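You operate a simulated robot arm through the tools that you are given. There is no shell and no other tool. Be economical: measure what you need, move in short steps, check, and stop when the job is done.

Carry out the task below with a simulated robot arm. There is one attempt and no reset: what you move stays moved.

TASK
Put the teal beaker on the pink notebook.
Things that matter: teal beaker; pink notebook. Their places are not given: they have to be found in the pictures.

It is judged by the outcome, as a careful person would: the job done as asked, and still so three seconds after it is handed in. It fails if anything else is knocked over, pushed out of place, dropped, spilled or broken.

THE ROBOT
A 7-joint arm with a two-finger parallel gripper, fixed in place. Base frame: the origin is at the foot of the arm, x ahead of it, y to its left, z up; the work surface is at about z = 0. Lengths are in cm, angles in degrees, forces in N, time in s.
With the tool pointing down near the work surface it reaches from about 24 to 62 cm from the base axis. Its first joint turns from -66.0 to 66.0 degrees. Payload 2.6 kg.
Tool frame: the origin (TCP) lies between the finger pads and is the grasp point; the fingertips stand 3 cm ahead of it; z points along the fingers, y is the line along which they close. The gripper opens to 9.4 cm. The fingers are 2.8 cm wide and 1 cm thick; the gripper's body (5 by 9.6 cm) begins 5.5 cm behind the TCP.
Orientation is told as [roll, pitch, yaw] about the base's x, y, z axes, in that order, counted from this pose: with the fingers straight down and closing along the base's y, the tool's x points along the base's -x, its y along +y and its z along -z.

THE INTERFACE
- The arm moves only by the tool move_arm. Its argument "moves" is a list of rows, each a list of 6 numbers: the shift along the tool's x, y, z in cm, then the turn, a rotation vector about the tool's x, y, z in degrees. In form: [[x, y, z, ax, ay, az], ...]. A call has 1 to 12 rows; each row is the pose to reach, as a shift and turn from the pose commanded when the call began, along the tool's axes at that moment. "fingers" is the closure, from 0 (fully open) to 1 (shut), set as the call begins (left out, the last holds). A row lasts 0.2 s, in which the tool goes at most 5 cm and 8.6 degrees; a call with a longer step from one row to the next is refused whole, and so is a gripper value outside its range. A pose out of reach is approached as far as the arm can. The call stops where the force on the tool passes 40 N (or 10 N more than at its start, if that is more) or the arm is blocked; 0.2 s more then pass. The fingers move at their own pace (about 7.2 cm/s each) and stop on an object; they squeeze with about 38 N. The grip force told is the motor's: it shows also when the fingers shut on nothing. Time passes only in rows, and 0.2 s behind the last, so rows that repeat a pose let the fingers close. It gives the time, the measured TCP pose, the force on the tool (base axes), the opening and the grip force at its end, in the units of the frame above (readings bear some noise), and new pictures: "pictures" is both (left out), scene, wrist or none.
- Cameras (640 x 400 px; columns grow to the right, rows downward): "scene" is fixed at [5.39, 45.26, 57.02]; the picture's right is [-0.55, -0.84, 0.00], its down [-0.44, 0.29, -0.85] and it looks along [0.71, -0.47, -0.52] (base axes); focal length 352 px, centre (320, 200). "wrist" rides on the gripper at [-3.7, 0, -5.8] in the tool frame; the picture's right is [0.00, -1.00, 0.00], its down [0.97, 0.00, -0.24] and it looks along [0.24, 0.00, 0.97] (tool axes); focal length 218 px, centre (320, 200).
- measure_at(camera, pixels): there is no depth. For up to 12 entries [column, row, z] of the newest picture of that camera ("zoom" is the newest enlarged one), the place [x, y] in the base frame at which the ray of that pixel passes the height z, good to about 0.2 cm. No time passes.
- inspect(camera, box): a new picture of the part [left, top, right, bottom] of that camera's present view, enlarged. No time passes.
- job_done(): hands the job in; it is judged then, once.

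Work in short steps. Measure before you move; look again where a grasp or a placing could have gone wrong, and mend it. You have 60 turns and 120 pictures in all, the two below and enlarged ones among them. Open the gripper and draw the arm clear of the work before you hand the job in, unless the task says otherwise; then end with one line.

The tools are called after "Emit:" as a command line: name --pt "numbers of a row" for each row, then --argument value for the rest, lists and objects as JSON in quotes. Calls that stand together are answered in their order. move_arm: Moves the arm, as the interface text tells. Its arguments: {"type":"object","properties":{"moves":{"type":"array","items":{"type":"array","items":{"type":"number"}}},"fingers":{"type":"number"},"pictures":{"type":"string","enum":["both","scene","wrist","none"]}},"required":["moves"]} The other tools are called the same way: measure_at (camera, pixels) gives the place at which the rays of pixels pass given heights; inspect (camera, box) takes an enlarged picture of a part of a camera's view; job_done () hands the job in.

At the start:

```text
clock: 0.0
tool_pos: [36.34, 1.01, 30.71]
tcp_rot: [-0.1, 0.1, -0.1]
contact_force: [-0.3, 0.1, 0.0]
gripper_width: 9.39
finger_force: 0.0
```

scene: 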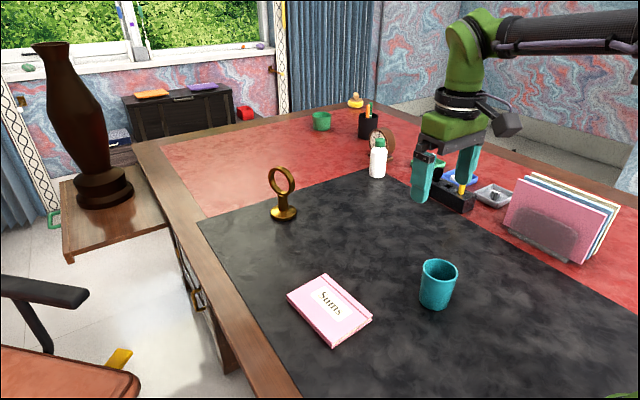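
wrist: 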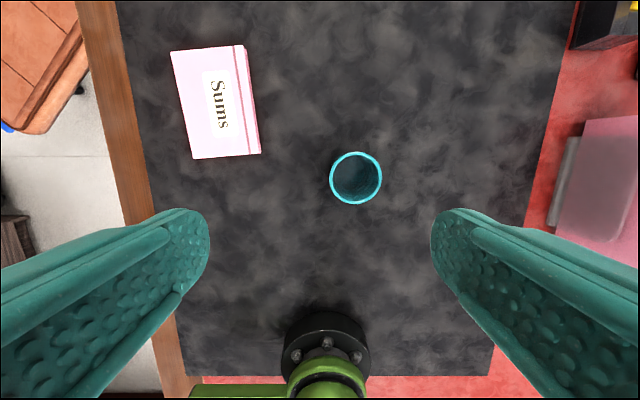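

The beaker shows at (356,178) in the wrist view and (438,285) in the scene; the notebook is at (330,310) in the scene. I'll measure both.

Emit:
measure_at --camera "scene" --pixels '[[434, 306, 0], [440, 267, 8], [440, 267, 7], [440, 267, 9], [287, 295, 1], [325, 274, 1], [372, 318, 1], [332, 346, 1], [420, 264, 8], [458, 268, 8]]'

Emit:
measure_at --camera "wrist" --pixels '[[356, 178, 8], [330, 178, 8], [382, 178, 8], [356, 152, 8], [356, 204, 8], [170, 51, 1], [243, 45, 1], [261, 153, 1], [193, 159, 1], [356, 178, 7]]'

Emit:
inspect --camera "scene" --box '[270, 230, 490, 368]'

```text
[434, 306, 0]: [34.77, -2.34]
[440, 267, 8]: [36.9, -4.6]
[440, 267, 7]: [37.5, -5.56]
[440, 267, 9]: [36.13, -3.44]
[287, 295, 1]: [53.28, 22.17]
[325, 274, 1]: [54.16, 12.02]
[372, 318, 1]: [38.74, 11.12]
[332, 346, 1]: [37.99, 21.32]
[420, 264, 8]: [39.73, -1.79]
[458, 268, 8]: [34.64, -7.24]
```

```text
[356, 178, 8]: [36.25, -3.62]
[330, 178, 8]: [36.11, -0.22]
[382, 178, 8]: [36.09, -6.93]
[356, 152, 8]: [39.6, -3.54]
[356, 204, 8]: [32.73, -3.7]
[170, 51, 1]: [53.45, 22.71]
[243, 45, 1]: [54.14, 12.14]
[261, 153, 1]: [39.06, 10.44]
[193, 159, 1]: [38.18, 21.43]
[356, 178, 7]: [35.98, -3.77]
```

```text
2.90 times, centred on (380, 299) of scene
```

zoom: 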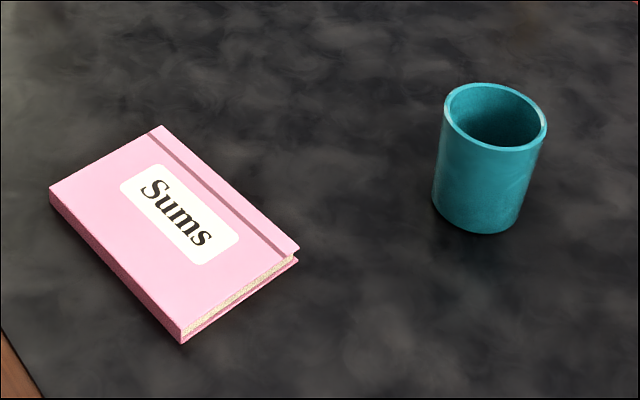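

Beaker: centre about (36.3,-3.6), about 8.8 tall, 6.7 across. Notebook: centre about (46.2,16.7). I move above the beaker and check from there.

Emit:
move_arm --pt "0 -2.3 3 0 0 0" --pt "0 -4.6 6 0 0 0" --pt "0 -4.6 10 0 0 0" --pt "0 -4.6 14 0 0 0" --pt "0 -4.6 14 0 0 0" --fingers 0

```text
clock: 1.2
tool_pos: [36.4, -3.7, 16.63]
tcp_rot: [0.0, -0.1, 0.0]
contact_force: [-0.1, 0.2, -0.2]
gripper_width: 9.41
finger_force: 0.0
```

scene: 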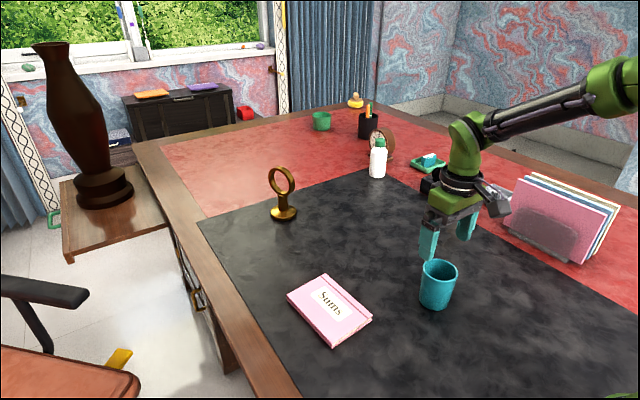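
wrist: 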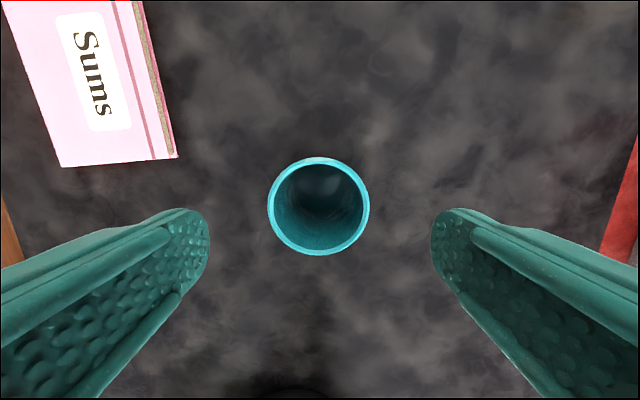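

Emit:
measure_at --camera "wrist" --pixels '[[318, 206, 8.5], [267, 206, 8.5], [369, 206, 8.5], [318, 156, 8.5], [318, 256, 8.5], [62, 167, 1], [177, 157, 1], [177, 157, 2]]'

Emit:
measure_at --camera "scene" --pixels '[[440, 269, 8.5], [440, 269, 8], [440, 269, 9], [435, 307, 0], [372, 318, 1], [372, 318, 2]]'

```text
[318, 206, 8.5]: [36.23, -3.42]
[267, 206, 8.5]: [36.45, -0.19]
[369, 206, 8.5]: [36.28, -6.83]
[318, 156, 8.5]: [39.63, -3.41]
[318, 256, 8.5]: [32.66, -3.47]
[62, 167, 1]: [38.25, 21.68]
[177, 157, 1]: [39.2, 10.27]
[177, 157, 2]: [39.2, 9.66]
```

```text
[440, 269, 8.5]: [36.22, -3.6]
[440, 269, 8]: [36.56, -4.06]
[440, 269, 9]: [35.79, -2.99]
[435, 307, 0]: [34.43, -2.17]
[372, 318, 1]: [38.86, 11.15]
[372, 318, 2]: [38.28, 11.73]
```

The beaker is centred between the fingers at (36.2,-3.5), rim about 8.5. I lower to z≈5, then close.

Emit:
move_arm --pt "0.1 0.2 3 0 0 0" --pt "0.1 0.2 6 0 0 0" --pt "0.1 0.2 9 0 0 0" --pt "0.1 0.2 11.5 0 0 0" --pt "0.1 0.2 11.5 0 0 0" --pictures "scene"

Emit:
move_arm --pt "0 0 0 0 0 0" --pt "0 0 0 0 0 0" --pt "0 0 0 0 0 0" --pt "0 0 0 0 0 0" --fingers 1

```text
clock: 2.4
tool_pos: [36.21, -3.49, 5.19]
tcp_rot: [0.0, 0.0, -0.1]
contact_force: [0.0, -0.6, 1.1]
gripper_width: 9.41
finger_force: 0.1
```

scene: 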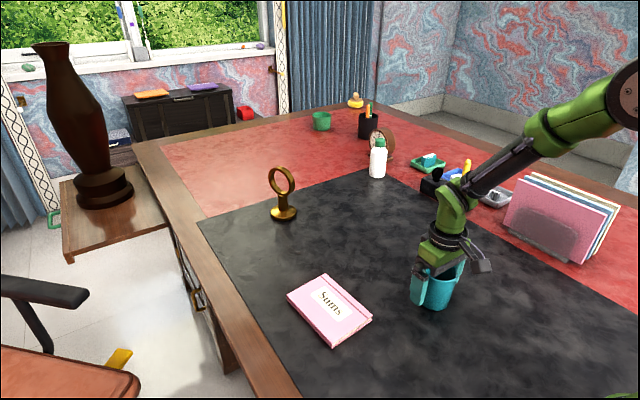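

```text
clock: 3.4
tool_pos: [36.31, -3.37, 5.3]
tcp_rot: [-0.1, 0.0, 0.0]
contact_force: [0.0, 0.1, 0.0]
gripper_width: 6.64
finger_force: 37.6
```

scene: 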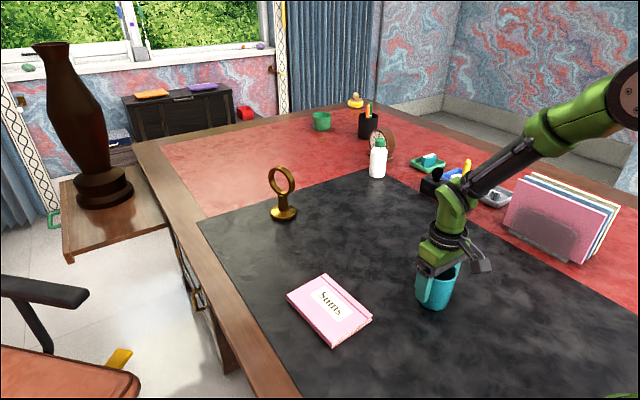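
wrist: 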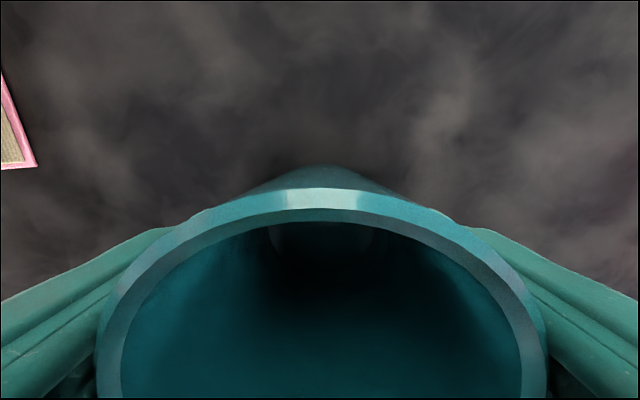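

It's gripped (6.64 cm, 37.6 N). I lift 8 cm and carry it over the notebook's centre.

Emit:
move_arm --pt "0 0 -2 0 0 0" --pt "0 0 -5 0 0 0" --pt "0 0 -8 0 0 0" --pt "-1.6 3.3 -8 0 0 0" --pt "-3.3 6.6 -8 0 0 0" --pt "-5 10 -8 0 0 0" --pt "-6.6 13.3 -8 0 0 0" --pt "-8.3 16.7 -8 0 0 0" --pt "-9.5 19 -8 0 0 0" --pt "-9.9 19.9 -8 0 0 0" --pt "-9.9 19.9 -8 0 0 0"

```text
clock: 5.8
tool_pos: [46.18, 16.61, 13.18]
tcp_rot: [0.1, 0.0, 0.0]
contact_force: [0.0, 0.8, -1.2]
gripper_width: 6.67
finger_force: 38.3
```

scene: 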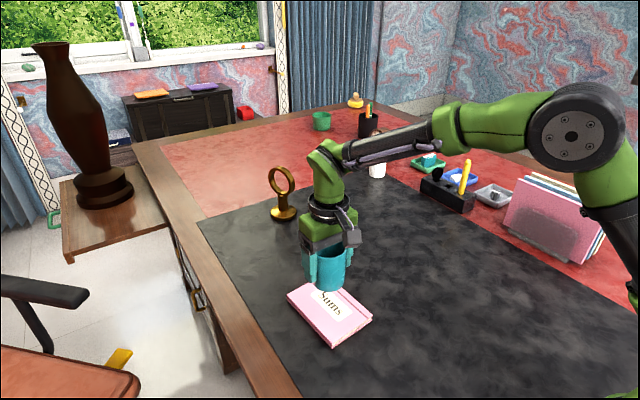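
wrist: 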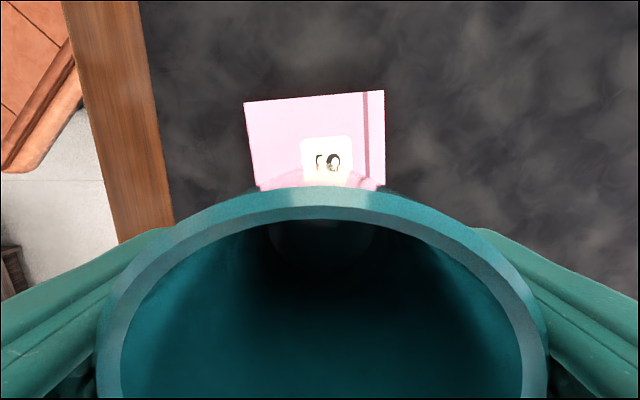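

It's centred over the notebook. Lowering until the beaker's bottom is about 2.3 cm up, then in small steps watching the force.

Emit:
move_arm --pt "0 0 2 0 0 0" --pt "0 0 4 0 0 0" --pt "0 0 5 0 0 0" --pt "0 0 5.7 0 0 0" --pt "0 0 5.7 0 0 0"

Emit:
inspect --camera "scene" --box '[270, 230, 430, 355]'

```text
clock: 7.0
tool_pos: [46.1, 16.63, 7.28]
tcp_rot: [0.1, 0.0, 0.0]
contact_force: [0.7, 0.2, -1.9]
gripper_width: 6.65
finger_force: 37.6
```

scene: 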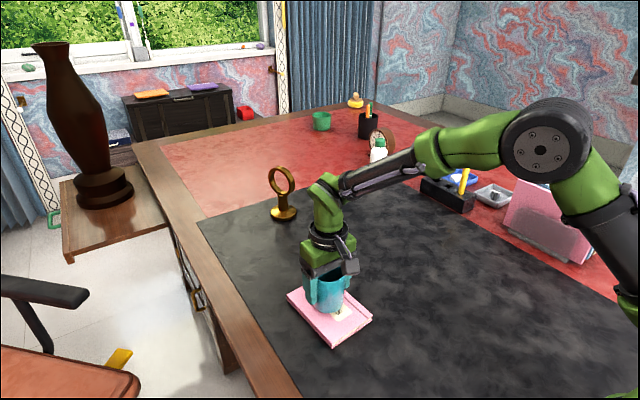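
wrist: 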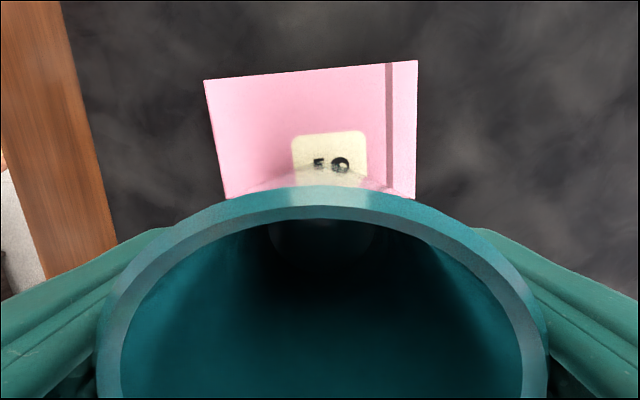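

```text
3.20 times, centred on (350, 292) of scene
```

zoom: 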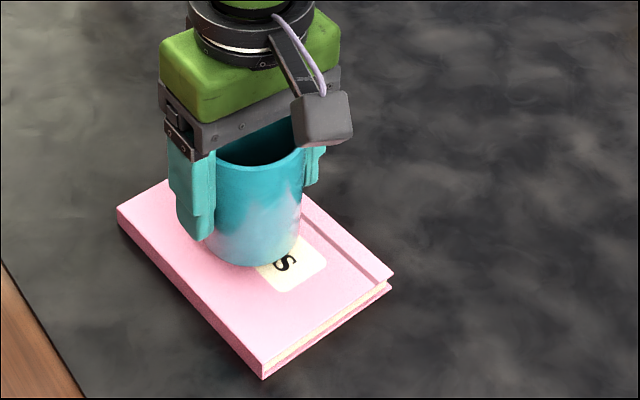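

The bottom is near the cover with no contact yet. I go down 0.4 cm in small steps.

Emit:
move_arm --pt "0 0 0.1 0 0 0" --pt "0 0 0.2 0 0 0" --pt "0 0 0.3 0 0 0" --pt "0 0 0.4 0 0 0" --pictures "none"

```text
clock: 8.0
tool_pos: [46.15, 16.73, 6.94]
tcp_rot: [0.1, 0.0, 0.0]
contact_force: [-0.7, 0.0, -2.6]
gripper_width: 6.66
finger_force: 37.9
```

Emit:
move_arm --pt "0 0 0.1 0 0 0" --pt "0 0 0.2 0 0 0" --pt "0 0 0.3 0 0 0" --pictures "none"

```text
clock: 8.8
tool_pos: [46.12, 16.63, 6.8]
tcp_rot: [0.1, 0.0, 0.0]
contact_force: [0.0, 0.4, -2.1]
gripper_width: 6.7
finger_force: 38.3
```

Emit:
move_arm --pt "0 0 0.1 0 0 0" --pt "0 0 0.2 0 0 0" --pictures "none"

Emit:
inspect --camera "scene" --box '[290, 255, 380, 325]'

```text
clock: 9.4
tool_pos: [46.14, 16.66, 6.78]
tcp_rot: [0.0, -0.1, -0.1]
contact_force: [-2.1, -2.1, 10.3]
gripper_width: 6.66
finger_force: 38.1
```

```text
5.71 times, centred on (335, 290) of scene
```

zoom: 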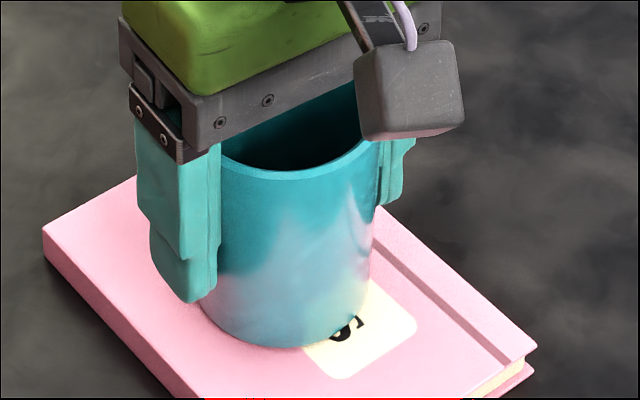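

Contact: 10 N upward, and the beaker sits on the cover. I open the gripper, then draw straight up.

Emit:
move_arm --pt "0 0 0 0 0 0" --pt "0 0 0 0 0 0" --pt "0 0 0 0 0 0" --pt "0 0 0 0 0 0" --fingers 0

```text
clock: 10.4
tool_pos: [46.2, 16.5, 6.61]
tcp_rot: [0.0, 0.1, 0.0]
contact_force: [0.7, -0.1, -0.4]
gripper_width: 9.39
finger_force: 0.1
```

scene: 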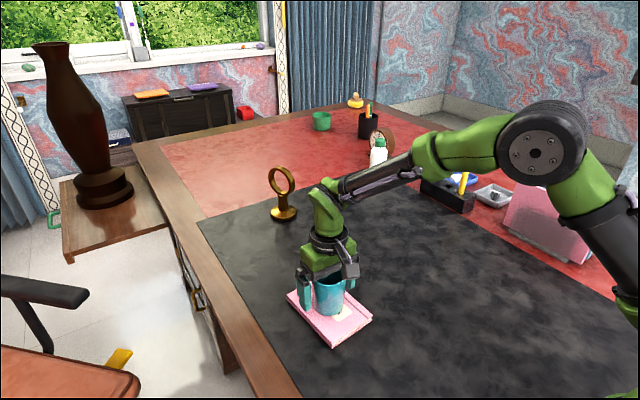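
wrist: 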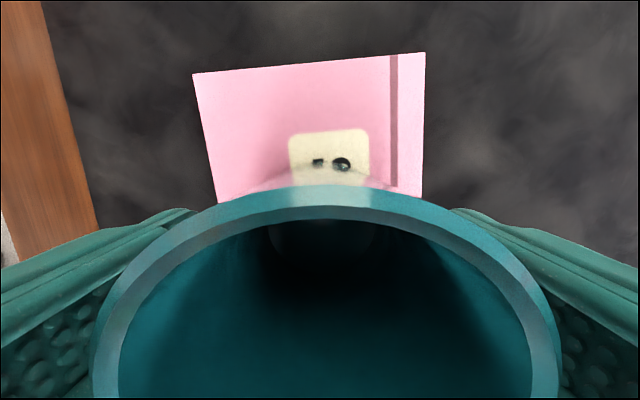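

Both fingers are clear of the beaker, so I rise straight up and then back off.

Emit:
move_arm --pt "0 0 -2 0 0 0" --pt "0 0 -5 0 0 0" --pt "0 0 -9 0 0 0" --pt "0 0 -13 0 0 0" --pt "0 0 -17 0 0 0" --pt "3 -3 -18 0 0 0" --pt "6 -6 -18 0 0 0" --pt "9 -9 -18 0 0 0" --pt "9 -9 -18 0 0 0"

```text
clock: 12.4
tool_pos: [37.15, 7.79, 24.5]
tcp_rot: [0.1, 0.0, 0.0]
contact_force: [0.6, -0.4, -0.1]
gripper_width: 9.43
finger_force: 0.0
```

scene: 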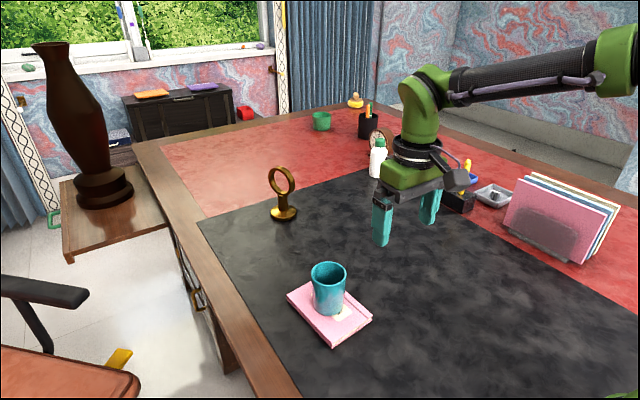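
wrist: 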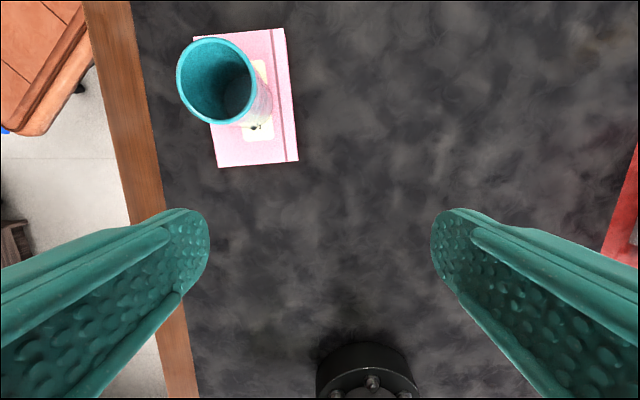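

The beaker stands upright on the notebook, which hasn't moved, and the arm is clear. Handing in.

Emit:
job_done

```text
The job is handed in.
```

The teal beaker is standing upright on the pink notebook, and nothing else was disturbed.
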